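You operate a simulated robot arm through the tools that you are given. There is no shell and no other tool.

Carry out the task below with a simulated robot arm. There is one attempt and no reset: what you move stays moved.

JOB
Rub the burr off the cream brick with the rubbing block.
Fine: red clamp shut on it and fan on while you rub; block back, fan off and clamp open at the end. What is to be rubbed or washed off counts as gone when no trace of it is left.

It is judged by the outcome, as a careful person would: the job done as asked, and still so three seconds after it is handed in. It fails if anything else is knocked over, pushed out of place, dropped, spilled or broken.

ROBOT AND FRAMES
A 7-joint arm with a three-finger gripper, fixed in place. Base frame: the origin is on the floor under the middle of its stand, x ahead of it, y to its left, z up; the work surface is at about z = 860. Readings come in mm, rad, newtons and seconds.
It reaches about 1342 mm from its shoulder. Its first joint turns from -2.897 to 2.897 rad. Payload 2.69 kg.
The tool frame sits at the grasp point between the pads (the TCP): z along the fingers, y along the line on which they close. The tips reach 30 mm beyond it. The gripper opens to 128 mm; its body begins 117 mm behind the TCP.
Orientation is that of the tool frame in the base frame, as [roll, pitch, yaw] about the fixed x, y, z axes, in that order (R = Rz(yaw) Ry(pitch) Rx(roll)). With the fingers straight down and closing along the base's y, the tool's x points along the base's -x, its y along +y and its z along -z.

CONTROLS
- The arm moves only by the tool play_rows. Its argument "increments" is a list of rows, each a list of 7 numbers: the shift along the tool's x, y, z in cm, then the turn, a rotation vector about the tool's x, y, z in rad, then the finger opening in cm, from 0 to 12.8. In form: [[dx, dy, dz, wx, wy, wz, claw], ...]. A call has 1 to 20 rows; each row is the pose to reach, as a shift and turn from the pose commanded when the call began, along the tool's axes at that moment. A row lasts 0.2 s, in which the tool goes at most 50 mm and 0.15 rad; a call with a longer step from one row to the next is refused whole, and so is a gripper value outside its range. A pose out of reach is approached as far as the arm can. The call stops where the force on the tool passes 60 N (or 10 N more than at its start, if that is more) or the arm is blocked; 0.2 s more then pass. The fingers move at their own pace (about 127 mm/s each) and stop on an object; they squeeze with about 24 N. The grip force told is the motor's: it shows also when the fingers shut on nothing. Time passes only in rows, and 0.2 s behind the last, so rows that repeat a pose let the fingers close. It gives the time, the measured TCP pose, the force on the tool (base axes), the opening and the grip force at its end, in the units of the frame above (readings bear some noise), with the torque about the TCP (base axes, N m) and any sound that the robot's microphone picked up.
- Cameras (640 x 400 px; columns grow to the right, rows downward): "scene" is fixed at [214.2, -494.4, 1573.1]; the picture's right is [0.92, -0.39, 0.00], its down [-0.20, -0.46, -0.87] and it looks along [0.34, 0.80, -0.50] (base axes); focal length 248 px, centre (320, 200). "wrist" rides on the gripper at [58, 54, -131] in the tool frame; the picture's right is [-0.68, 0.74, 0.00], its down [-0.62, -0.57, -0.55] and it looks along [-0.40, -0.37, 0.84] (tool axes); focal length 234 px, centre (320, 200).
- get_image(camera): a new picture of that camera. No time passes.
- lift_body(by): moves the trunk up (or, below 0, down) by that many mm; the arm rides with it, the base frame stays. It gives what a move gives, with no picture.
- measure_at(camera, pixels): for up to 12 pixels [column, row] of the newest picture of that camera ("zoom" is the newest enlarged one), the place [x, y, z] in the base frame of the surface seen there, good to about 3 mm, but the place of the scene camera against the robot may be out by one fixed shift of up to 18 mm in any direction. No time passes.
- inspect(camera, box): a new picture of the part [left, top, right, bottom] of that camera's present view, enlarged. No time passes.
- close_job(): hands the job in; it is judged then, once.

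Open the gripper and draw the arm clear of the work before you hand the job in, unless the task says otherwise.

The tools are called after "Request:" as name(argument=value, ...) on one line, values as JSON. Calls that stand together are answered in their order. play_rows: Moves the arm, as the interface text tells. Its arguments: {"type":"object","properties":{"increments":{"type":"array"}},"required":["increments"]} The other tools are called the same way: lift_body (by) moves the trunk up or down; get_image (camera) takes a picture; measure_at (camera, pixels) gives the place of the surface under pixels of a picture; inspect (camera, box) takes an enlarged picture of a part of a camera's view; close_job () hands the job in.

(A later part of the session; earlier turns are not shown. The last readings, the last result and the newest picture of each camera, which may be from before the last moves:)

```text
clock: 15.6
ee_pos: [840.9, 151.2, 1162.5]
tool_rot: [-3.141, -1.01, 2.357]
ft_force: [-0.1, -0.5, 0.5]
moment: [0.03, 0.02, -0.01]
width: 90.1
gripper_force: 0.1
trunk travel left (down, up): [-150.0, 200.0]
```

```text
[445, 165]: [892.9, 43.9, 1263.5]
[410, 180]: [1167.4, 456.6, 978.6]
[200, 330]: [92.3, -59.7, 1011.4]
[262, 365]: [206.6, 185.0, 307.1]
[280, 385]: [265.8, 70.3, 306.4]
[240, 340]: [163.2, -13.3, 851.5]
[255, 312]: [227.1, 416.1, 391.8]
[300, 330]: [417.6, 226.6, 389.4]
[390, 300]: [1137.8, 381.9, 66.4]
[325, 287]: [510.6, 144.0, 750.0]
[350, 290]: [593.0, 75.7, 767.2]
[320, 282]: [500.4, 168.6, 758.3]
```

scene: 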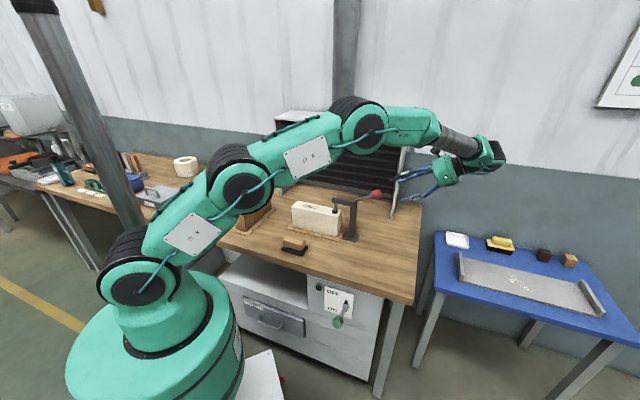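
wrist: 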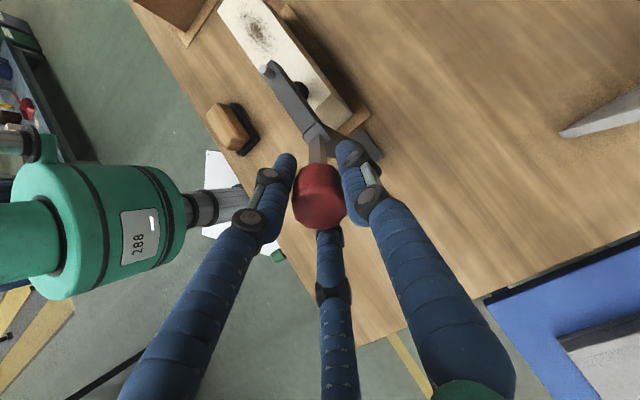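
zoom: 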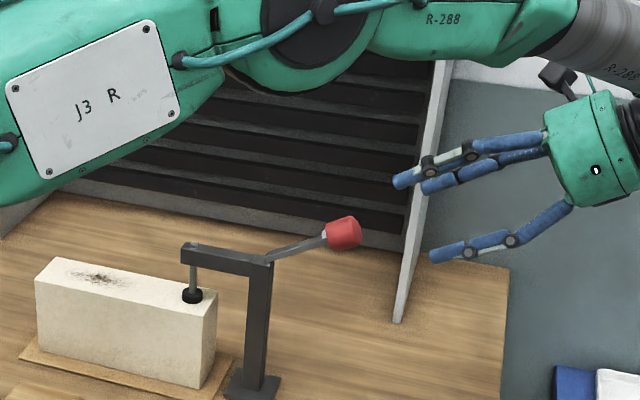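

Lever geometry is clear: pivot about 465 mm across-bench, knob ~98 mm outboard of the table edge at z≈750, lever ~30° up (OFF). First I'll bring the tool upright while moving outboard toward the front of the bench at z≈1160.

Request:
play_rows(increments=[[0.665, -4.0, 1.06, 0, -0.126, 0, 9.0], [1.33, -8.0, 2.12, 0, -0.252, 0, 9.0], [1.995, -12.0, 3.18, 0, -0.379, 0, 9.0], [2.66, -16.0, 4.24, 0, -0.505, 0, 9.0], [3.325, -20.0, 5.3, 0, -0.631, 0, 9.0], [3.99, -24.0, 6.36, 0, -0.757, 0, 9.0], [4.655, -28.0, 7.42, 0, -0.884, 0, 9.0], [5.32, -32.0, 8.47, 0, -1.01, 0, 9.0], [5.32, -32.0, 8.47, 0, -1.01, 0, 9.0]])

Request:
get_image(camera="wrist")

Request:
get_image(camera="scene")

```text
clock: 17.6
ee_pos: [539.6, -4.1, 1164.3]
tool_rot: [3.14, 0.002, 2.356]
ft_force: [-0.1, -0.2, 1.6]
moment: [0.02, -0.12, 0.0]
width: 90.2
gripper_force: 0.0
trunk travel left (down, up): [-150.0, 200.0]
```

```text
taken
```

wrist: 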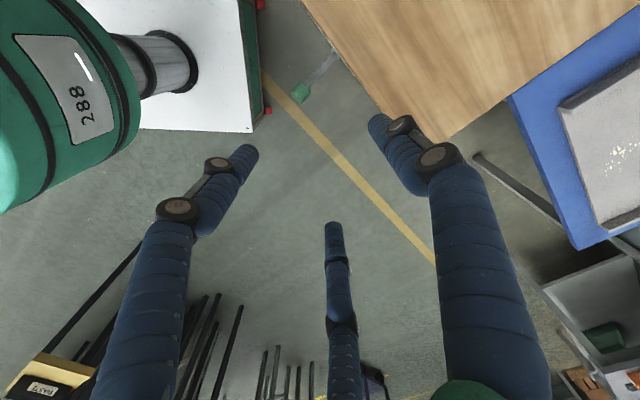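

```text
taken
```

scene: 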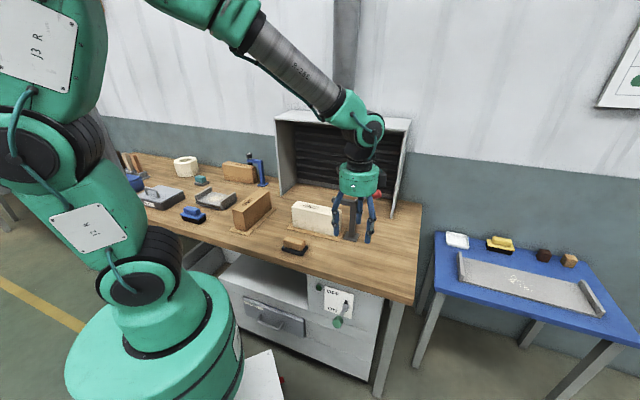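

The tool is upright at (540,−4,1164). The green knob shows at (301,93) in the wrist view; I'll measure it with this camera (which is trustworthy).

Request:
inspect(camera="wrist", box=[280, 40, 350, 120])

Request:
measure_at(camera="wrist", pixels=[[301, 93], [296, 93], [306, 93], [301, 88], [301, 98], [310, 82], [318, 74], [325, 67], [330, 60], [350, 80], [400, 20]])

```text
5.00 times, centred on (315, 80) of wrist
```

zoom: 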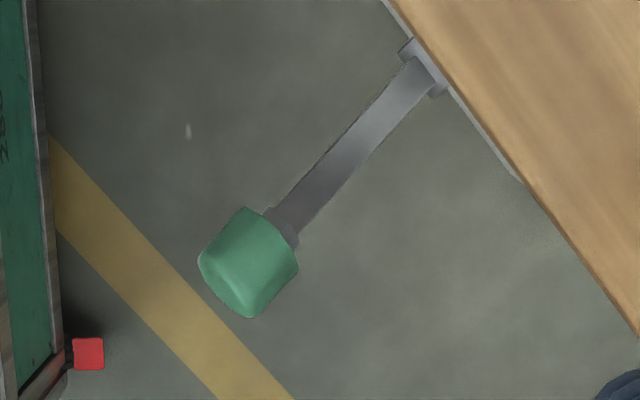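

```text
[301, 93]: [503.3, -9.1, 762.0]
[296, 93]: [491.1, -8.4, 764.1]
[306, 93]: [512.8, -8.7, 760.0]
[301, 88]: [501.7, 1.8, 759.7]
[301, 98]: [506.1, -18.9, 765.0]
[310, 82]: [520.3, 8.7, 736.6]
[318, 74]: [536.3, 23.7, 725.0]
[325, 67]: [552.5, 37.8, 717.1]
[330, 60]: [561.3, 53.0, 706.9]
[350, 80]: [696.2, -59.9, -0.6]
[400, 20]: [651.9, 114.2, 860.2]
```

The lever is at u≈362 with knob middle near (n 343, z 746), tilted ~26° up. I'll tilt the tool to point inward and 30° down, moving to a stand-off about 120 mm before the knob.

Request:
play_rows(increments=[[0.244, -1.556, 3.98, -0.1163, 0, 0, 8.0], [0.489, -3.11, 7.96, -0.2327, 0, 0, 8.0], [0.733, -4.67, 11.93, -0.349, 0, 0, 8.0], [0.978, -6.22, 15.91, -0.4653, 0, 0, 8.0], [1.222, -7.78, 19.89, -0.5817, 0, 0, 8.0], [1.467, -9.33, 23.87, -0.698, 0, 0, 8.0], [1.711, -10.89, 27.84, -0.8143, 0, 0, 8.0], [1.956, -12.44, 31.82, -0.9307, 0, 0, 8.0], [2.2, -14.0, 35.8, -1.047, 0, 0, 8.0], [2.2, -14.0, 35.8, -1.047, 0, 0, 8.0]])

Request:
get_image(camera="wrist")

Request:
get_image(camera="scene")

```text
clock: 19.8
ee_pos: [428.8, -85.5, 804.2]
tool_rot: [2.091, -0.001, 2.356]
ft_force: [0.3, 0.2, -0.3]
moment: [0.07, -0.03, 0.0]
width: 79.9
gripper_force: 0.2
trunk travel left (down, up): [-150.0, 200.0]
```

```text
taken
```

wrist: 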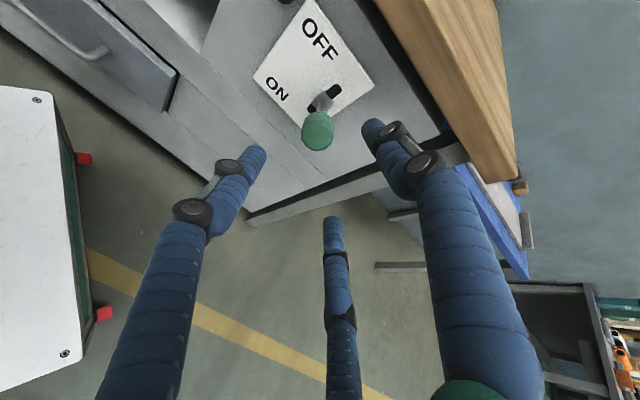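

```text
taken
```

scene: 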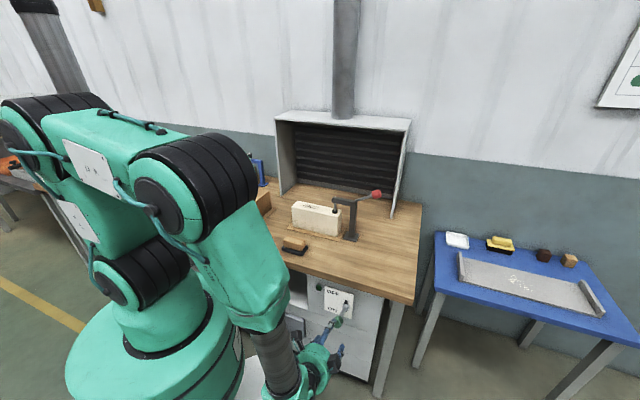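

The tool is at the stand-off, knob seen at (318,130) between the fingers. I'll measure the knob and the hub from here.

Request:
inspect(camera="wrist", box=[280, 70, 360, 170])

Request:
measure_at(camera="wrist", pixels=[[318, 132], [306, 132], [331, 132], [318, 120], [318, 145], [323, 103], [335, 90], [318, 101], [318, 112], [326, 106]])

```text
4.00 times, centred on (320, 120) of wrist
```

zoom: 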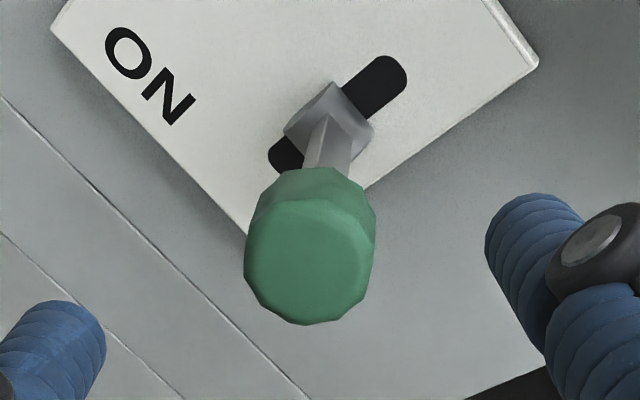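

```text
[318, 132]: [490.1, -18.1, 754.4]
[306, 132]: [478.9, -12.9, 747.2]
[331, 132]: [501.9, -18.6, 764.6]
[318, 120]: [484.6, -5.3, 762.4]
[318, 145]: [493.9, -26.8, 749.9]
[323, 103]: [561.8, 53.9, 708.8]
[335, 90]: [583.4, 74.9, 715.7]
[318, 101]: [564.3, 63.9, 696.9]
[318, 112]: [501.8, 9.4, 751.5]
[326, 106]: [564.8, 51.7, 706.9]
```

The knob's axis passes u≈361.5 and the tool axis leads straight to it. I'll advance 118 mm along the tool axis with the fingers open at 80 mm.

Request:
play_rows(increments=[[0.1, 0, 3.5, 0, 0, 0, 8.0], [0.2, 0, 7.0, 0, 0, 0, 8.0], [0.2, 0, 10.0, 0, 0, 0, 8.0], [0.2, 0, 11.8, 0, 0, 0, 8.0], [0.2, 0, 11.8, 0, 0, 0, 8.0]])

Request:
get_image(camera="wrist")

Request:
inspect(camera="scene", box=[280, 260, 400, 380])

```text
clock: 21.0
ee_pos: [500.7, -10.8, 747.2]
tool_rot: [2.094, 0.0, 2.356]
ft_force: [0.0, 0.5, -0.4]
moment: [0.01, 0.01, -0.02]
width: 79.9
gripper_force: 0.1
trunk travel left (down, up): [-150.0, 200.0]
```

```text
taken
```

wrist: 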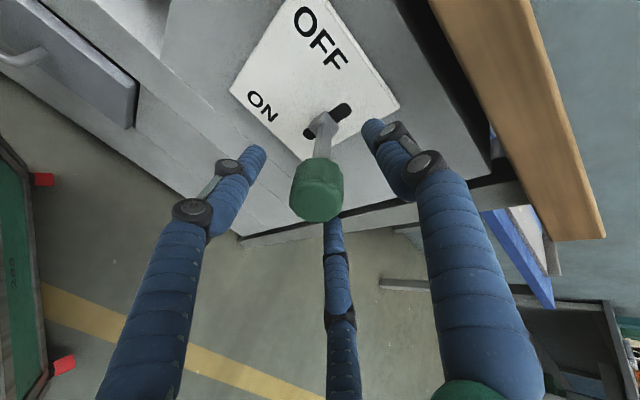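

```text
3.33 times, centred on (340, 320) of scene
```

zoom: 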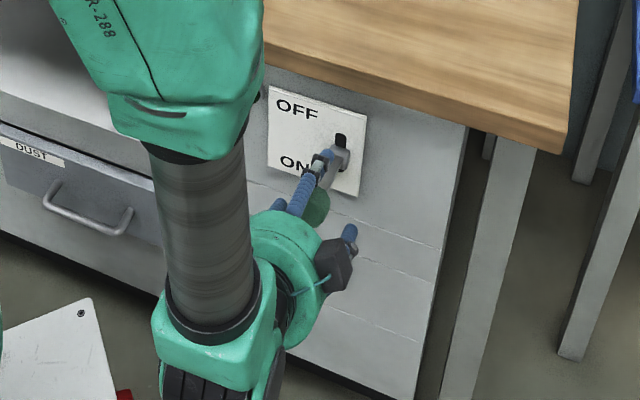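

The knob is inside the cage. I'll close gently on it, as I did with the clamp handle.

Request:
play_rows(increments=[[0, 0, 0, 0, 0, 0, 6.0], [0, 0, 0, 0, 0, 0, 4.0], [0, 0, 0, 0, 0, 0, 2.8], [0, 0, 0, 0, 0, 0, 2.8], [0, 0, 0, 0, 0, 0, 2.8]])

Request:
get_image(camera="wrist")

```text
clock: 22.2
ee_pos: [498.3, -9.6, 747.1]
tool_rot: [2.094, -0.002, 2.361]
ft_force: [-6.0, 15.8, 1.2]
moment: [0.7, -0.28, -0.07]
width: 34.0
gripper_force: 45.6
trunk travel left (down, up): [-150.0, 200.0]
```

```text
taken
```

wrist: 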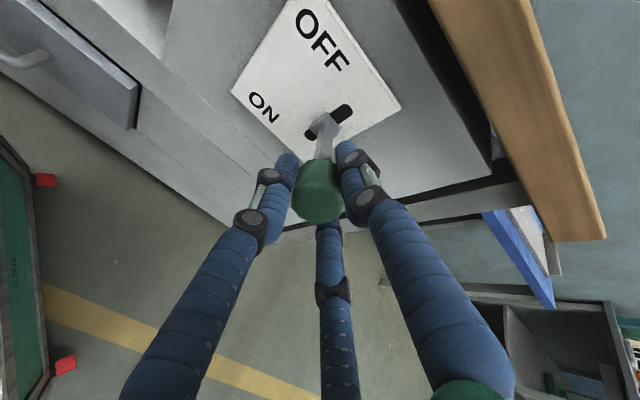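

The grip holds with a 15 N side load along the bench, so I'll relieve 3 mm that way and begin swinging the lever down by 0.26 rad about its pivot.

Request:
play_rows(increments=[[0.3, 0, 0, 0, 0, 0, 2.8], [0.3, -0.87, 0.08, -0.065, 0, 0, 2.8], [0.3, -1.73, 0.22, -0.13, 0, 0, 2.8], [0.3, -2.59, 0.42, -0.195, 0, 0, 2.8], [0.3, -3.43, 0.66, -0.26, 0, 0, 2.8], [0.3, -3.43, 0.66, -0.26, 0, 0, 2.8]])

Request:
get_image(camera="wrist")

Request:
inspect(camera="scene", box=[280, 260, 400, 380])

```text
clock: 23.6
ee_pos: [490.3, -18.0, 711.6]
tool_rot: [1.836, 0.0, 2.355]
ft_force: [15.8, 19.2, -4.1]
moment: [0.33, 0.24, 0.54]
width: 34.4
gripper_force: 44.5
trunk travel left (down, up): [-150.0, 200.0]
```

```text
taken
```

wrist: 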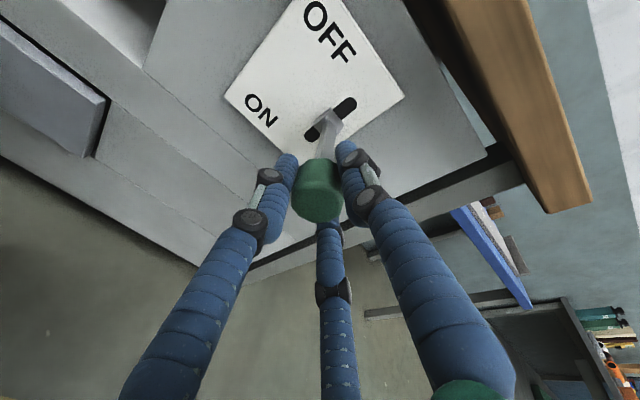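

```text
3.33 times, centred on (340, 320) of scene
```

zoom: 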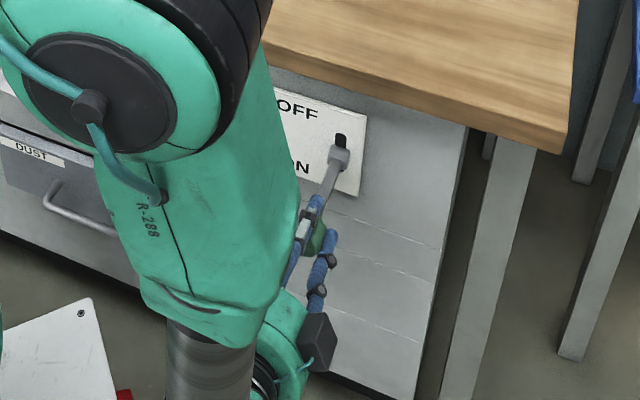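

The lever follows (now about 15° up), with a 25 N pull inward, so my arc is slightly too far out. I'll add 3 mm inward and continue another 0.26 rad.

Request:
play_rows(increments=[[0.1, 0, 0.3, 0, 0, 0, 2.8], [0.1, -0.91, 0.4, -0.065, 0, 0, 2.8], [0.1, -1.81, 0.55, -0.13, 0, 0, 2.8], [0.1, -2.69, 0.76, -0.195, 0, 0, 2.8], [0.1, -3.56, 1.03, -0.26, 0, 0, 2.8], [0.1, -3.56, 1.03, -0.26, 0, 0, 2.8]])

Request:
get_image(camera="wrist")

Request:
inspect(camera="scene", box=[280, 260, 400, 380])

```text
clock: 25.0
ee_pos: [490.4, -18.3, 675.0]
tool_rot: [1.573, 0.003, 2.356]
ft_force: [15.1, 0.8, 2.8]
moment: [0.35, -0.21, 0.61]
width: 34.4
gripper_force: 45.1
trunk travel left (down, up): [-150.0, 200.0]
```

```text
taken
```

wrist: 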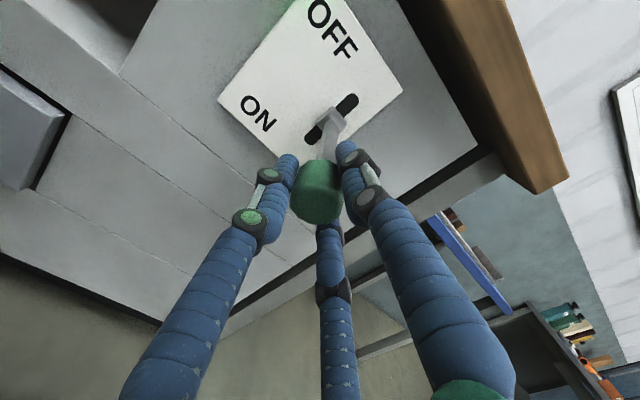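

```text
3.33 times, centred on (340, 320) of scene
```

zoom: 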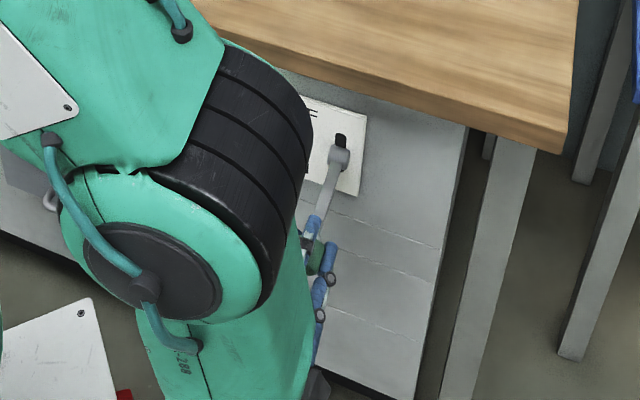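

A green glow now shows on the panel, suggesting the lamp has come on. I'll continue the swing by 0.2 rad toward the lower stop with small corrections.

Request:
play_rows(increments=[[-0.15, 0, 0.15, 0, 0, 0, 2.8], [-0.15, -0.7, 0.24, -0.05, 0, 0, 2.8], [-0.15, -1.4, 0.33, -0.1, 0, 0, 2.8], [-0.15, -2.1, 0.47, -0.15, 0, 0, 2.8], [-0.15, -2.78, 0.63, -0.2, 0, 0, 2.8], [-0.15, -2.78, 0.63, -0.2, 0, 0, 2.8]])

Request:
get_image(camera="wrist")

```text
clock: 26.4
ee_pos: [496.4, -13.1, 646.2]
tool_rot: [1.374, 0.002, 2.359]
ft_force: [23.2, 17.3, 13.5]
moment: [0.42, -0.5, 0.16]
width: 34.8
gripper_force: 44.8
trunk travel left (down, up): [-150.0, 200.0]
```

```text
taken
```

wrist: 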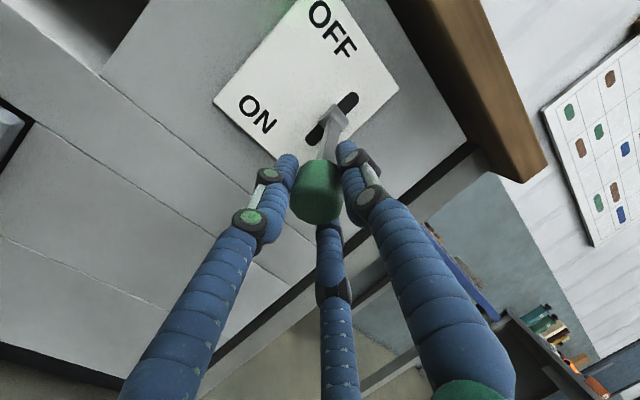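

The reaction is mostly inward pull (29 N), so I'll shift 4 mm inward and continue a little further down.

Request:
play_rows(increments=[[0, 0, 0.4, 0, 0, 0, 2.8], [0, -0.7, 0.55, -0.05, 0, 0, 2.8], [0, -1.0, 0.65, -0.08, 0, 0, 2.8], [0, -1.0, 0.65, -0.08, 0, 0, 2.8]])

Request:
inspect(camera="wrist", box=[200, 0, 420, 240])

Request:
get_image(camera="scene")

```text
clock: 27.4
ee_pos: [500.2, -8.8, 640.3]
tool_rot: [1.29, 0.002, 2.356]
ft_force: [-20.9, -34.9, 27.1]
moment: [0.97, -0.57, -0.18]
width: 34.6
gripper_force: 45.4
trunk travel left (down, up): [-150.0, 200.0]
```

```text
1.67 times, centred on (310, 120) of wrist
```

zoom: 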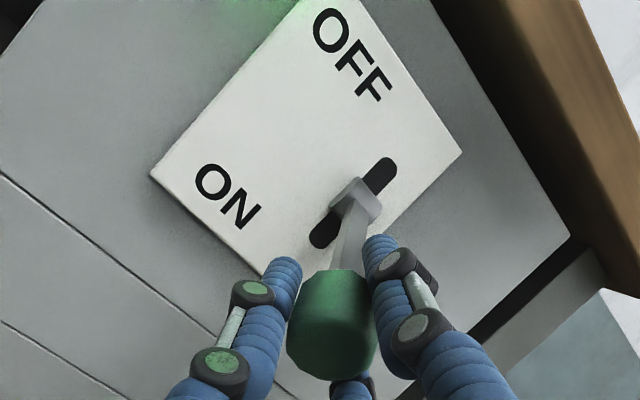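

```text
taken
```

scene: 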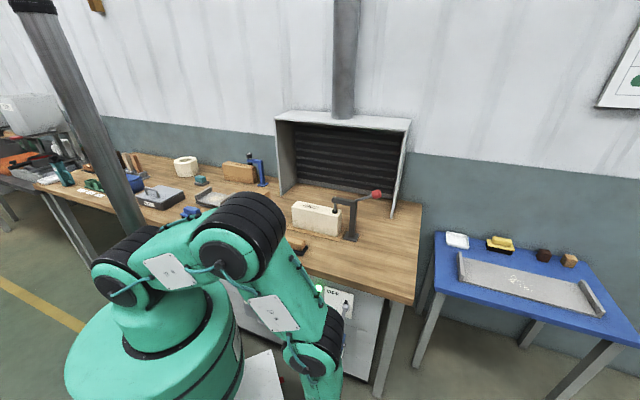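

The lamp is lit in the scene at (318,288), so the fan is ON and the lever is at its stop. I'll relax the load, open the fingers and draw back along the tool axis.

Request:
play_rows(increments=[[0, 0.3, -0.4, 0.02, 0, 0, 2.8], [0, 0.3, -0.5, 0.02, 0, 0, 4.0], [0, 0.3, -0.5, 0.02, 0, 0, 6.0], [0, 0.3, -0.5, 0.02, 0, 0, 8.0], [0, 0.3, -0.5, 0.02, 0, 0, 8.5]])

Request:
get_image(camera="wrist")

```text
clock: 28.6
ee_pos: [496.7, -12.2, 640.5]
tool_rot: [1.314, -0.001, 2.356]
ft_force: [-0.4, -0.1, -0.8]
moment: [-0.01, -0.03, -0.03]
width: 84.8
gripper_force: 0.1
trunk travel left (down, up): [-150.0, 200.0]
```

```text
taken
```

wrist: 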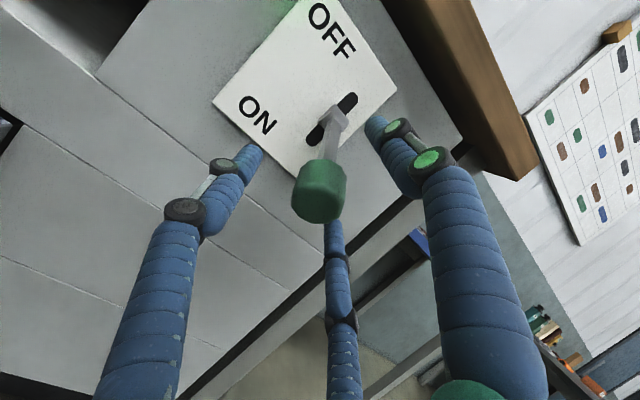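

The lever stays down with the hand open. I'll withdraw 140 mm straight back.

Request:
play_rows(increments=[[0, 0, -3.5, 0, 0, 0, 8.5], [0, 0, -7.0, 0, 0, 0, 8.5], [0, 0, -10.5, 0, 0, 0, 8.5], [0, 0, -14.0, 0, 0, 0, 8.5], [0, 0, -14.0, 0, 0, 0, 8.5]])

Request:
get_image(camera="wrist")

Request:
get_image(camera="scene")

```text
clock: 29.8
ee_pos: [401.2, -107.6, 605.4]
tool_rot: [1.314, 0.0, 2.356]
ft_force: [0.7, -0.1, -0.3]
moment: [0.04, -0.02, 0.02]
width: 85.0
gripper_force: 0.0
trunk travel left (down, up): [-150.0, 200.0]
```

```text
taken
```

wrist: 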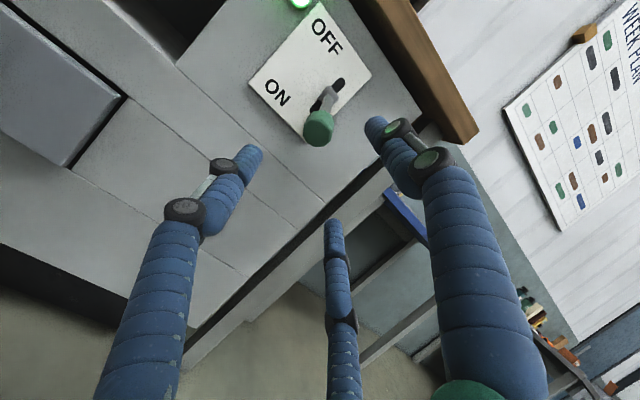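

```text
taken
```

scene: 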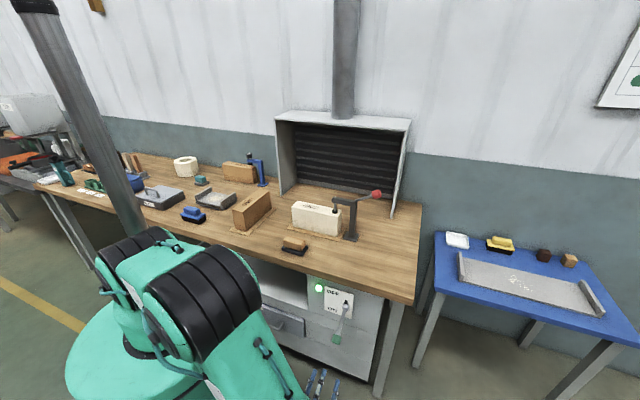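

The lamp is bright green; the fan runs. I'll now go back up to z≈1150 in front of the bench while turning the tool upright again.

Request:
play_rows(increments=[[0, 3.87, 1.757, 0.1405, 0, 0, 8.5], [0, 7.74, 3.51, 0.281, 0, 0, 8.5], [0, 11.62, 5.27, 0.4215, 0, 0, 8.5], [0, 15.49, 7.03, 0.562, 0, 0, 8.5], [0, 19.36, 8.79, 0.7025, 0, 0, 8.5], [0, 23.23, 10.54, 0.843, 0, 0, 8.5], [0, 27.1, 12.3, 0.9835, 0, 0, 8.5], [0, 30.98, 14.06, 1.124, 0, 0, 8.5], [0, 34.85, 15.81, 1.2645, 0, 0, 8.5], [0, 38.72, 17.57, 1.405, 0, 0, 8.5], [0, 42.59, 19.33, 1.5455, 0, 0, 8.5], [0, 46.46, 21.08, 1.686, 0, 0, 8.5], [0, 50.34, 22.84, 1.827, 0, 0, 8.5], [0, 50.34, 22.84, 1.827, 0, 0, 8.5]])

Request:
get_image(camera="wrist")

Request:
get_image(camera="scene")

```text
clock: 32.8
ee_pos: [467.5, -41.5, 1149.9]
tool_rot: [-3.141, 0.0, 2.356]
ft_force: [1.1, 0.6, -0.1]
moment: [0.01, 0.01, 0.01]
width: 85.0
gripper_force: 0.2
trunk travel left (down, up): [-150.0, 200.0]
```

```text
taken
```

wrist: 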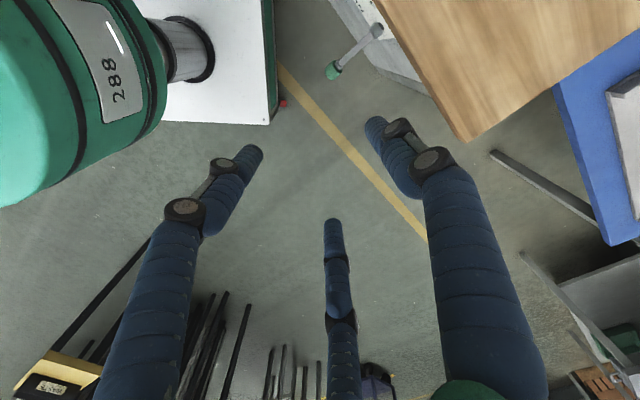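

```text
taken
```

scene: 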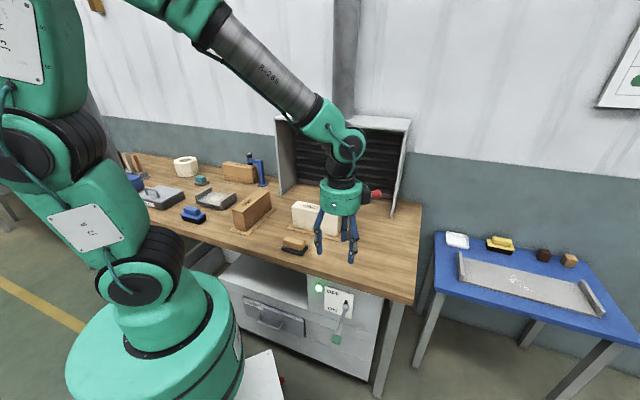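

Now to the rubbing block: I'll move over it (about x 443, y 304) at z≈1080 with the tool still upright and across the bench.

Request:
play_rows(increments=[[3.26, 2.85, 0.5, 0, 0, 0, 8.5], [6.53, 5.7, 1.0, 0, 0, 0, 8.5], [9.79, 8.55, 1.5, 0, 0, 0, 8.5], [13.05, 11.4, 2.5, 0, 0, 0, 8.5], [16.3, 14.25, 3.5, 0, 0, 0, 8.5], [19.6, 17.1, 4.7, 0, 0, 0, 8.5], [22.8, 19.95, 5.9, 0, 0, 0, 9.0], [26.1, 22.8, 7.0, 0, 0, 0, 10.0], [26.1, 22.8, 7.0, 0, 0, 0, 10.0]])

Request:
get_image(camera="wrist")

Request:
inspect(camera="wrist", box=[220, 20, 420, 220])

```text
clock: 34.8
ee_pos: [444.7, 304.3, 1080.6]
tool_rot: [-3.141, 0.0, 2.357]
ft_force: [-0.5, 0.0, -0.7]
moment: [-0.07, -0.01, 0.03]
width: 99.9
gripper_force: 0.1
trunk travel left (down, up): [-150.0, 200.0]
```

```text
taken
```

wrist: 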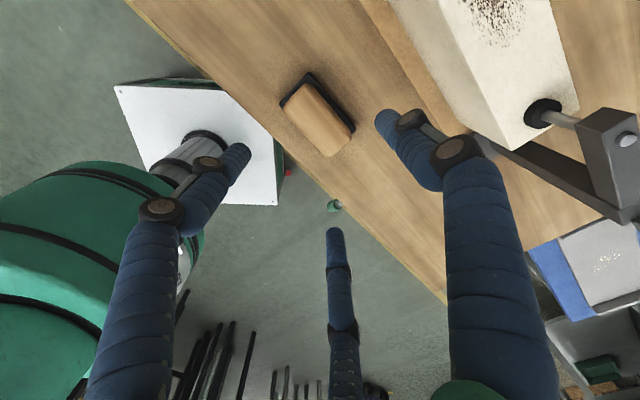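

```text
2.00 times, centred on (320, 120) of wrist
```

zoom: 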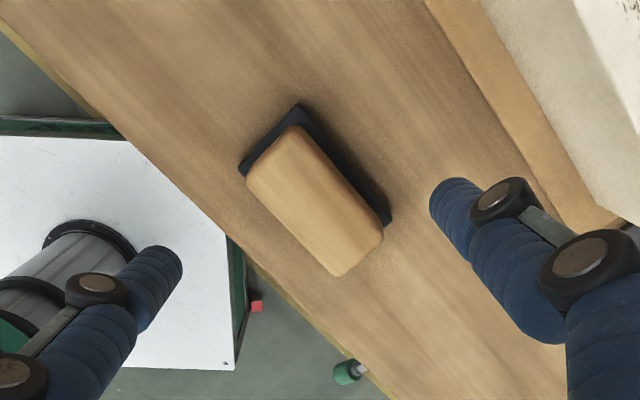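

The block is clear at (317,118). I'll measure its handle top and pad corners plus the brick's spot and plunger.

Request:
measure_at(camera="wrist", pixels=[[308, 86], [345, 130], [328, 154], [289, 110], [317, 120], [299, 83], [310, 73], [281, 103], [353, 128], [350, 135], [300, 96], [335, 142]])

Request:
measure_at(camera="wrist", pixels=[[495, 20], [470, 5], [520, 5], [490, 45], [395, 5], [523, 150], [578, 98], [450, 90], [565, 60], [545, 110], [440, 80], [500, 25]])

```text
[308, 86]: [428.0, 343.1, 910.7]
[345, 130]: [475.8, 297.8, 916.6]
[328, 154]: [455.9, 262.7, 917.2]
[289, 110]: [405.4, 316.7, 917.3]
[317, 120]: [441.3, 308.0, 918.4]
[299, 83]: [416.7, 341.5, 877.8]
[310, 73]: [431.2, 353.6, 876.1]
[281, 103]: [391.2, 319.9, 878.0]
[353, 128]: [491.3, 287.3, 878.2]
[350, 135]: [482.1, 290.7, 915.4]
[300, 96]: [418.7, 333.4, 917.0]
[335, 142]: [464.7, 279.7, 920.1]
```

```text
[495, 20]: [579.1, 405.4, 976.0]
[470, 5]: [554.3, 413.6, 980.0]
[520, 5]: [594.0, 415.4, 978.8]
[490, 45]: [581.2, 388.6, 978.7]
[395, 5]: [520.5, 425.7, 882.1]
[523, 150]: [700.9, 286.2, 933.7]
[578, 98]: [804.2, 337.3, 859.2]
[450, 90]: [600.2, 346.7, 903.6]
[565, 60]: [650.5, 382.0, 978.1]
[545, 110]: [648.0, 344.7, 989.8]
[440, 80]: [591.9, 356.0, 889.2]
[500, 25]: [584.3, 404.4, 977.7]
```

The handle centre is at u 98.5, n 528 (x 443, y 304), ~41 mm wide, pad top z≈877. Because the jaws close radially, I'll offset the tool 10 mm toward the front so all three fingers meet the handle together, and descend to TCP z≈914.

Request:
play_rows(increments=[[0.08, -1.0, 2.0, 0, 0, 0, 11.5], [0.08, -1.0, 5.5, 0, 0, 0, 11.5], [0.08, -1.0, 9.0, 0, 0, 0, 11.5], [0.08, -1.0, 12.5, 0, 0, 0, 11.5], [0.08, -1.0, 15.0, 0, 0, 0, 11.5], [0.08, -1.0, 16.6, 0, 0, 0, 11.5], [0.08, -1.0, 16.6, 0, 0, 0, 11.5]])

Request:
get_image(camera="wrist")

Request:
inspect(camera="scene", box=[250, 190, 340, 260])

```text
clock: 36.4
ee_pos: [436.2, 297.9, 914.9]
tool_rot: [-3.141, 0.0, 2.357]
ft_force: [-0.2, 0.1, 0.1]
moment: [0.01, 0.03, 0.01]
width: 114.9
gripper_force: 0.1
trunk travel left (down, up): [-150.0, 200.0]
```

```text
taken
```

wrist: 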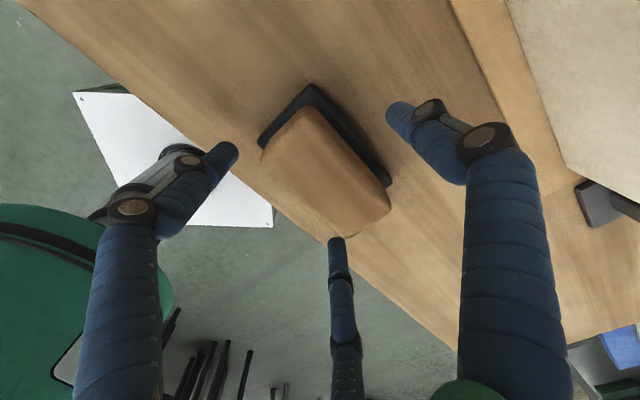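

```text
5.71 times, centred on (295, 225) of scene
```

zoom: 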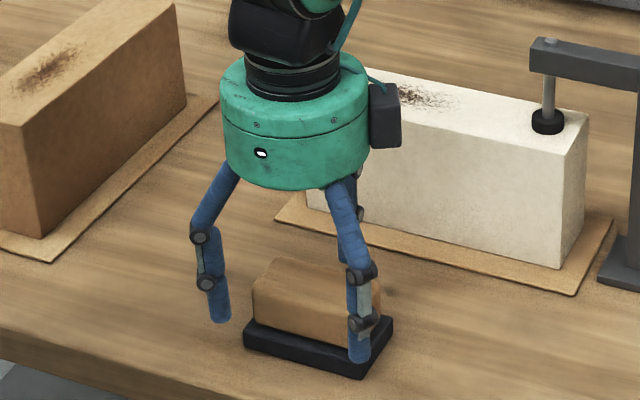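

Positioned correctly (u 97.8, n 519). I'll close in stages, watching the force.

Request:
play_rows(increments=[[0, 0, 0, 0, 0, 0, 9.0], [0, 0, 0, 0, 0, 0, 7.5], [0, 0, 0, 0, 0, 0, 6.8], [0, 0, 0, 0, 0, 0, 6.8]])

Request:
get_image(camera="wrist")

Request:
inspect(camera="scene", box=[270, 200, 330, 260])

```text
clock: 37.4
ee_pos: [435.5, 298.5, 915.2]
tool_rot: [-3.141, 0.001, 2.355]
ft_force: [-0.3, -0.9, 0.2]
moment: [0.02, 0.01, 0.02]
width: 68.5
gripper_force: 0.1
trunk travel left (down, up): [-150.0, 200.0]
```

```text
taken
```

wrist: 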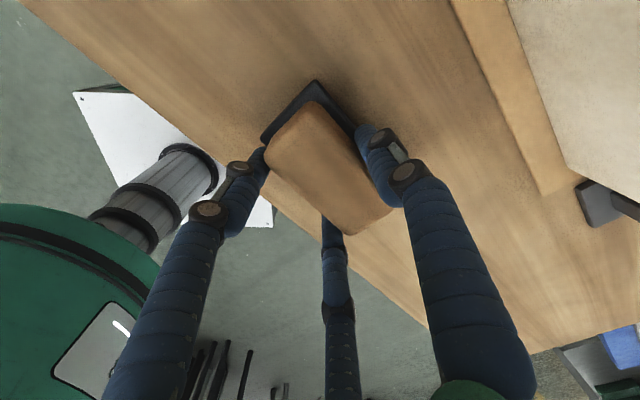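

```text
6.67 times, centred on (300, 230) of scene
```

zoom: 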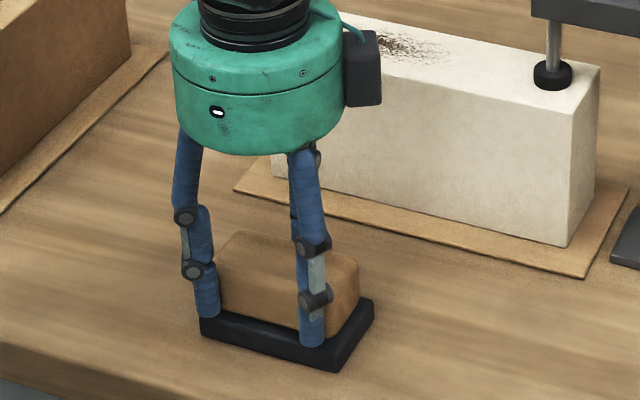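

The fingers are just about touching on both sides. I'll close fully to a firm grip.

Request:
play_rows(increments=[[0, 0, 0, 0, 0, 0, 6.0], [0, 0, 0, 0, 0, 0, 5.2], [0, 0, 0, 0, 0, 0, 4.5], [0, 0, 0, 0, 0, 0, 4.0], [0, 0, 0, 0, 0, 0, 4.0]])

Request:
get_image(camera="wrist")

Request:
inspect(camera="scene", box=[270, 200, 330, 260])

```text
clock: 38.6
ee_pos: [435.9, 297.9, 913.9]
tool_rot: [3.141, -0.001, 2.356]
ft_force: [0.5, 0.8, 2.9]
moment: [0.02, -0.06, -0.02]
width: 65.4
gripper_force: 24.6
trunk travel left (down, up): [-150.0, 200.0]
```

```text
taken
```

wrist: 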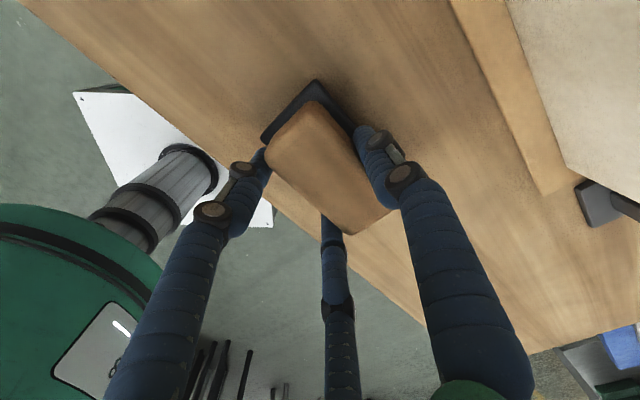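

```text
6.67 times, centred on (300, 230) of scene
```

zoom: 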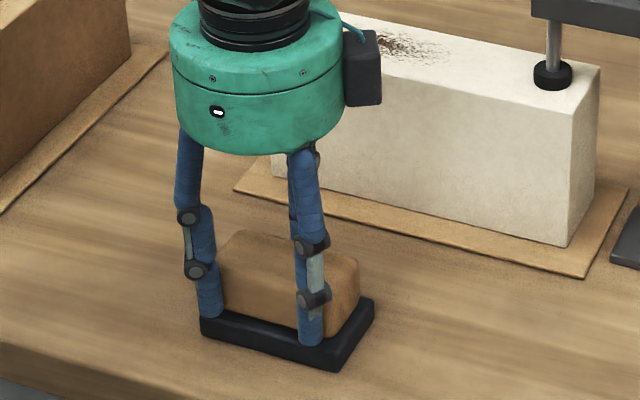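

The block is gripped (65 mm, 24.6 N) and hasn't shifted. I'll lift it straight up, then check it hangs steady.

Request:
play_rows(increments=[[0, 0, -1.0, 0, 0, 0, 4.0], [0, 0, -3.0, 0, 0, 0, 4.0], [0, 0, -6.0, 0, 0, 0, 4.0], [0, 0, -10.0, 0, 0, 0, 4.0], [0, 0, -14.0, 0, 0, 0, 4.0], [0, 0, -19.0, 0, 0, 0, 4.0], [0, 0, -19.0, 0, 0, 0, 4.0]])

Request:
get_image(camera="wrist")

Request:
get_image(camera="scene")

```text
clock: 40.2
ee_pos: [433.1, 295.7, 1104.0]
tool_rot: [-3.141, 0.0, 2.357]
ft_force: [-0.3, 0.2, -2.8]
moment: [0.02, -0.03, -0.02]
width: 65.2
gripper_force: 24.5
trunk travel left (down, up): [-150.0, 200.0]
```

```text
taken
```

wrist: 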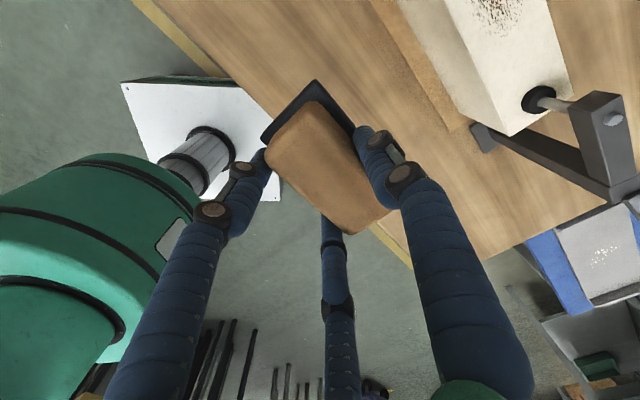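

```text
taken
```

scene: 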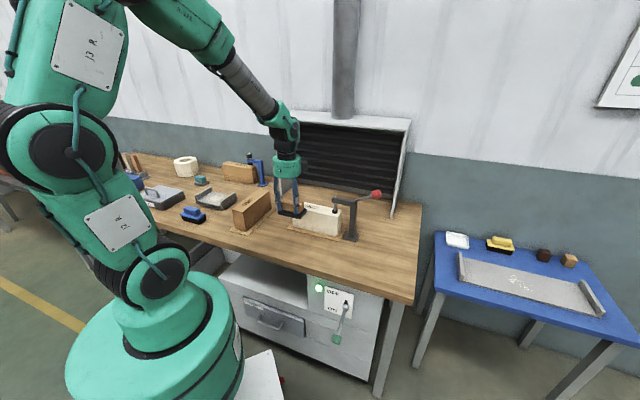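

The block hangs steady (about 3 N weight). I'll look at the brick's top from here to get its edges and the burr's extent.

Request:
inspect(camera="wrist", box=[390, 0, 610, 150])

Request:
inspect(camera="scene", box=[286, 190, 350, 240])

Request:
measure_at(camera="scene", pixels=[[295, 203], [293, 206], [298, 201], [304, 205], [314, 208], [320, 210], [338, 217], [341, 212], [312, 204], [310, 210]])

```text
2.67 times, centred on (500, 75) of wrist
```

zoom: 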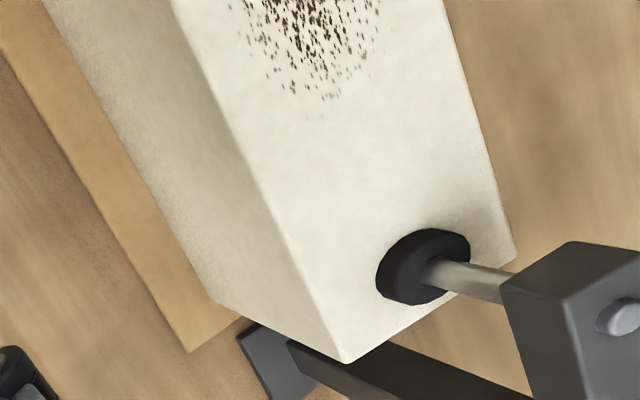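

```text
8.00 times, centred on (318, 215) of scene
```

zoom: 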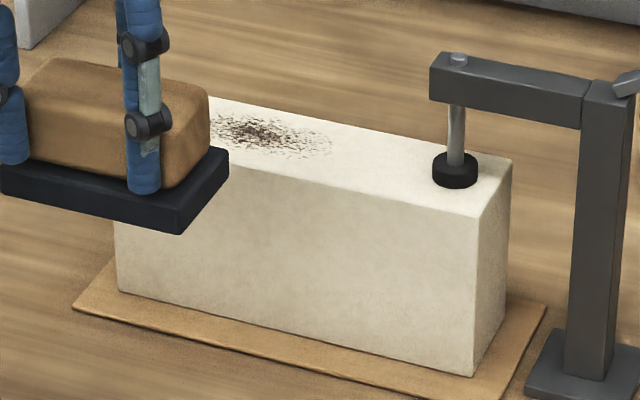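

```text
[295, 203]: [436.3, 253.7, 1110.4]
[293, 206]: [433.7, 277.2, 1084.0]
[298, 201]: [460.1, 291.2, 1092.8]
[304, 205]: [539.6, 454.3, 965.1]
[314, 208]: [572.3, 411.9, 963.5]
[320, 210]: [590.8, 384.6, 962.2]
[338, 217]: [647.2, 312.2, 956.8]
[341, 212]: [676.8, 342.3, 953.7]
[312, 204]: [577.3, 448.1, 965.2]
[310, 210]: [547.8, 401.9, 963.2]
```

I'll measure points along the brick's top edges and the burr's fringe in the wrist picture.

Request:
measure_at(camera="wrist", pixels=[[468, 45], [510, 133], [569, 95], [554, 34], [453, 12], [548, 10], [502, 36], [480, 18], [525, 18], [490, 34], [498, 3], [530, 105]])

```text
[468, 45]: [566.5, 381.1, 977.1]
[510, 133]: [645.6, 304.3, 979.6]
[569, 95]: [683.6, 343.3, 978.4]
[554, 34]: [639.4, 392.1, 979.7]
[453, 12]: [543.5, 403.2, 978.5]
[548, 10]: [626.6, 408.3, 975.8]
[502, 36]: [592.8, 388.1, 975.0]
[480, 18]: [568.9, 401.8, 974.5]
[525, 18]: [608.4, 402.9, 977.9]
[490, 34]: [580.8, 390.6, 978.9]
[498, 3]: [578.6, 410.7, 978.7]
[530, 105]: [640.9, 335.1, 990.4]
```

The brick top spans n≈670–731, u≈20–242; the burr spans roughly u 45–148, n 685–716. I'll carry the block across so its pad is centred on the brick (TCP n≈691), then lower to about 8 mm above the surface.

Request:
play_rows(increments=[[0, 3.5, 0, 0, 0, 0, 4.0], [0, 7.0, 0, 0, 0, 0, 4.0], [0, 10.5, 0, 0, 0, 0, 4.0], [0, 14.0, 0, 0, 0, 0, 4.0], [0, 17.6, 0, 0, 0, 0, 4.0], [0, 17.6, 3.0, 0, 0, 0, 4.0], [0, 17.6, 6.2, 0, 0, 0, 4.0], [0, 17.6, 6.2, 0, 0, 0, 4.0]])

Request:
get_image(camera="wrist")

Request:
inspect(camera="scene", box=[270, 150, 380, 240])

```text
clock: 42.0
ee_pos: [560.9, 422.5, 1039.8]
tool_rot: [-3.14, 0.0, 2.356]
ft_force: [0.4, 0.9, -3.2]
moment: [-0.03, 0.0, 0.01]
width: 65.0
gripper_force: 24.6
trunk travel left (down, up): [-150.0, 200.0]
```

```text
taken
```

wrist: 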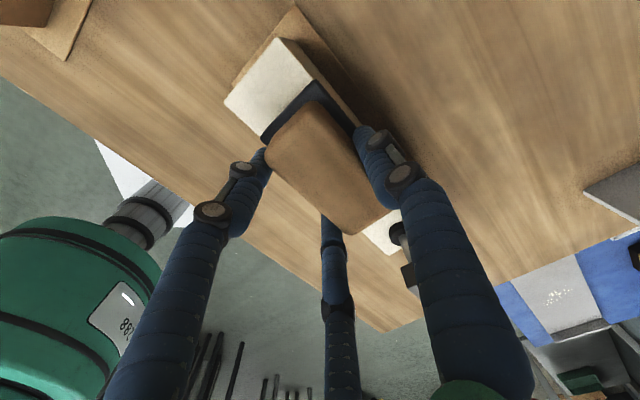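

```text
4.44 times, centred on (325, 195) of scene
```

zoom: 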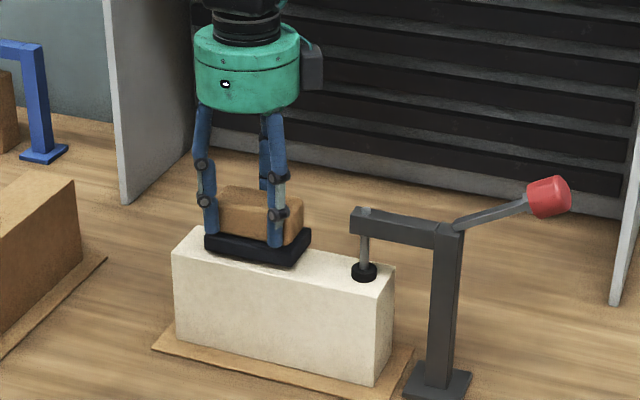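

Nicely placed; I'll shift 4 mm toward the front to centre the pad and lower gently until contact.

Request:
play_rows(increments=[[0, -0.4, 0.2, 0, 0, 0, 4.0], [0, -0.4, 0.5, 0, 0, 0, 4.0], [0, -0.4, 0.8, 0, 0, 0, 4.0], [0, -0.4, 0.8, 0, 0, 0, 4.0]])

```text
clock: 43.0
ee_pos: [557.7, 419.0, 1033.3]
tool_rot: [3.14, 0.0, 2.357]
ft_force: [-0.6, 0.0, 1.6]
moment: [0.12, -0.08, 0.0]
width: 65.0
gripper_force: 23.7
trunk travel left (down, up): [-150.0, 200.0]
```

Contact felt (the 3 N weight is now +1.6 N up). I'll press about 1 mm more and see the load.

Request:
play_rows(increments=[[0, 0, 0.1, 0, 0, 0, 4.0], [0, 0, 0.2, 0, 0, 0, 4.0], [0, 0, 0.2, 0, 0, 0, 4.0]])

```text
clock: 43.8
ee_pos: [559.5, 419.4, 1032.3]
tool_rot: [3.138, 0.001, 2.356]
ft_force: [1.4, -1.2, 19.8]
moment: [-0.03, -0.03, -0.03]
width: 65.3
gripper_force: 24.0
trunk travel left (down, up): [-150.0, 200.0]
```

Pressure is about 20 N, good for rubbing. I'll make a first back-and-forth set along the brick (±22 mm), easing the press slightly.

Request:
play_rows(increments=[[-0.6, 0, -0.03, 0, 0, 0, 4.0], [-1.2, 0, -0.03, 0, 0, 0, 4.0], [-1.8, 0, -0.03, 0, 0, 0, 4.0], [-2.2, 0, -0.03, 0, 0, 0, 4.0], [-1.6, 0, -0.03, 0, 0, 0, 4.0], [-0.9, 0, -0.03, 0, 0, 0, 4.0], [-0.2, 0, -0.03, 0, 0, 0, 4.0], [0.5, 0, -0.03, 0, 0, 0, 4.0], [1.2, 0, -0.03, 0, 0, 0, 4.0], [1.9, 0, -0.03, 0, 0, 0, 4.0], [2.4, 0, -0.03, 0, 0, 0, 4.0], [1.8, 0, -0.03, 0, 0, 0, 4.0], [1.1, 0, -0.03, 0, 0, 0, 4.0], [0.4, 0, -0.03, 0, 0, 0, 4.0], [0, 0, -0.03, 0, 0, 0, 4.0]])

Request:
get_image(camera="wrist")

Request:
inspect(camera="scene", box=[270, 150, 380, 240])

```text
clock: 47.0
ee_pos: [557.2, 419.0, 1031.7]
tool_rot: [-3.142, 0.0, 2.355]
ft_force: [-5.7, 4.3, 14.4]
moment: [0.41, 0.22, 0.07]
width: 65.2
gripper_force: 23.8
trunk travel left (down, up): [-150.0, 200.0]
```

```text
taken
```

wrist: 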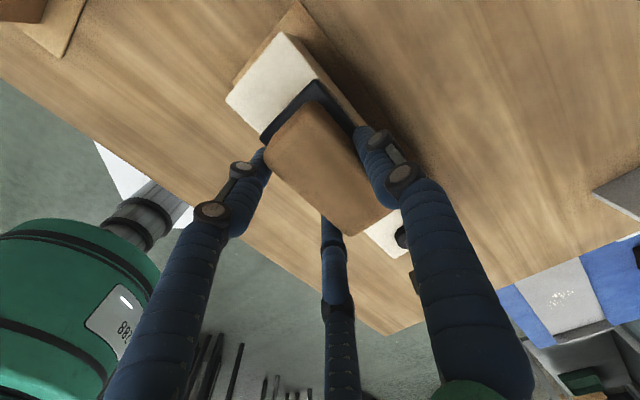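

```text
4.44 times, centred on (325, 195) of scene
```

zoom: 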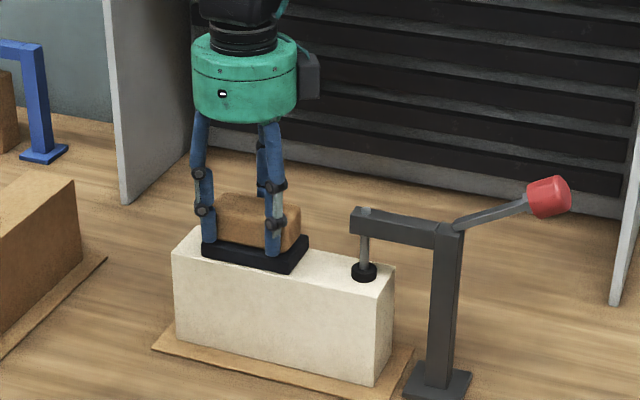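

The block stays well gripped and the brick stays put. I'll do a longer set of strokes, with small sideways shifts too.

Request:
play_rows(increments=[[-0.9, 0, 0, 0, 0, 0, 4.0], [-1.8, 0.2, 0, 0, 0, 0, 4.0], [-2.4, 0.3, 0, 0, 0, 0, 4.0], [-1.5, 0.3, 0, 0, 0, 0, 4.0], [-0.6, 0.3, 0, 0, 0, 0, 4.0], [0.3, 0.3, 0, 0, 0, 0, 4.0], [1.2, 0.3, 0, 0, 0, 0, 4.0], [2.1, 0.2, 0, 0, 0, 0, 4.0], [2.6, 0, 0, 0, 0, 0, 4.0], [1.7, -0.2, 0, 0, 0, 0, 4.0], [0.8, -0.3, 0, 0, 0, 0, 4.0], [-0.1, -0.3, 0, 0, 0, 0, 4.0], [-1.0, -0.3, 0, 0, 0, 0, 4.0], [-1.9, -0.3, 0, 0, 0, 0, 4.0], [-2.4, -0.2, 0, 0, 0, 0, 4.0], [-1.5, 0, 0, 0, 0, 0, 4.0], [-0.6, 0, 0, 0, 0, 0, 4.0], [0.3, 0, 0, 0, 0, 0, 4.0], [0.8, 0, 0, 0, 0, 0, 4.0], [0, 0, 0, 0, 0, 0, 4.0]])

Request:
play_rows(increments=[[-0.9, 0, 0, 0, 0, 0, 4.0], [-1.8, 0.2, 0, 0, 0, 0, 4.0], [-2.4, 0.3, 0, 0, 0, 0, 4.0], [-1.5, 0.3, 0, 0, 0, 0, 4.0], [-0.6, 0.3, 0, 0, 0, 0, 4.0], [0.3, 0.3, 0, 0, 0, 0, 4.0], [1.2, 0.3, 0, 0, 0, 0, 4.0], [2.1, 0.2, 0, 0, 0, 0, 4.0], [2.6, 0, 0, 0, 0, 0, 4.0], [1.7, -0.2, 0, 0, 0, 0, 4.0], [0.8, -0.3, 0, 0, 0, 0, 4.0], [-0.1, -0.3, 0, 0, 0, 0, 4.0], [-1.0, -0.3, 0, 0, 0, 0, 4.0], [-1.9, -0.3, 0, 0, 0, 0, 4.0], [-2.4, -0.2, 0, 0, 0, 0, 4.0], [-1.5, 0, 0, 0, 0, 0, 4.0], [-0.6, 0, 0, 0, 0, 0, 4.0], [0.3, 0, 0, 0, 0, 0, 4.0], [0.8, 0, 0, 0, 0, 0, 4.0], [0, 0, 0, 0, 0, 0, 4.0]])

```text
clock: 51.2
ee_pos: [557.6, 418.3, 1032.8]
tool_rot: [-3.142, -0.002, 2.356]
ft_force: [0.0, 0.1, -2.4]
moment: [-0.02, 0.01, -0.04]
width: 65.3
gripper_force: 24.2
trunk travel left (down, up): [-150.0, 200.0]
```

```text
clock: 55.4
ee_pos: [556.8, 418.6, 1031.1]
tool_rot: [-3.141, 0.001, 2.357]
ft_force: [0.5, -0.6, -0.7]
moment: [0.06, -0.01, -0.03]
width: 65.3
gripper_force: 24.1
trunk travel left (down, up): [-150.0, 200.0]
```

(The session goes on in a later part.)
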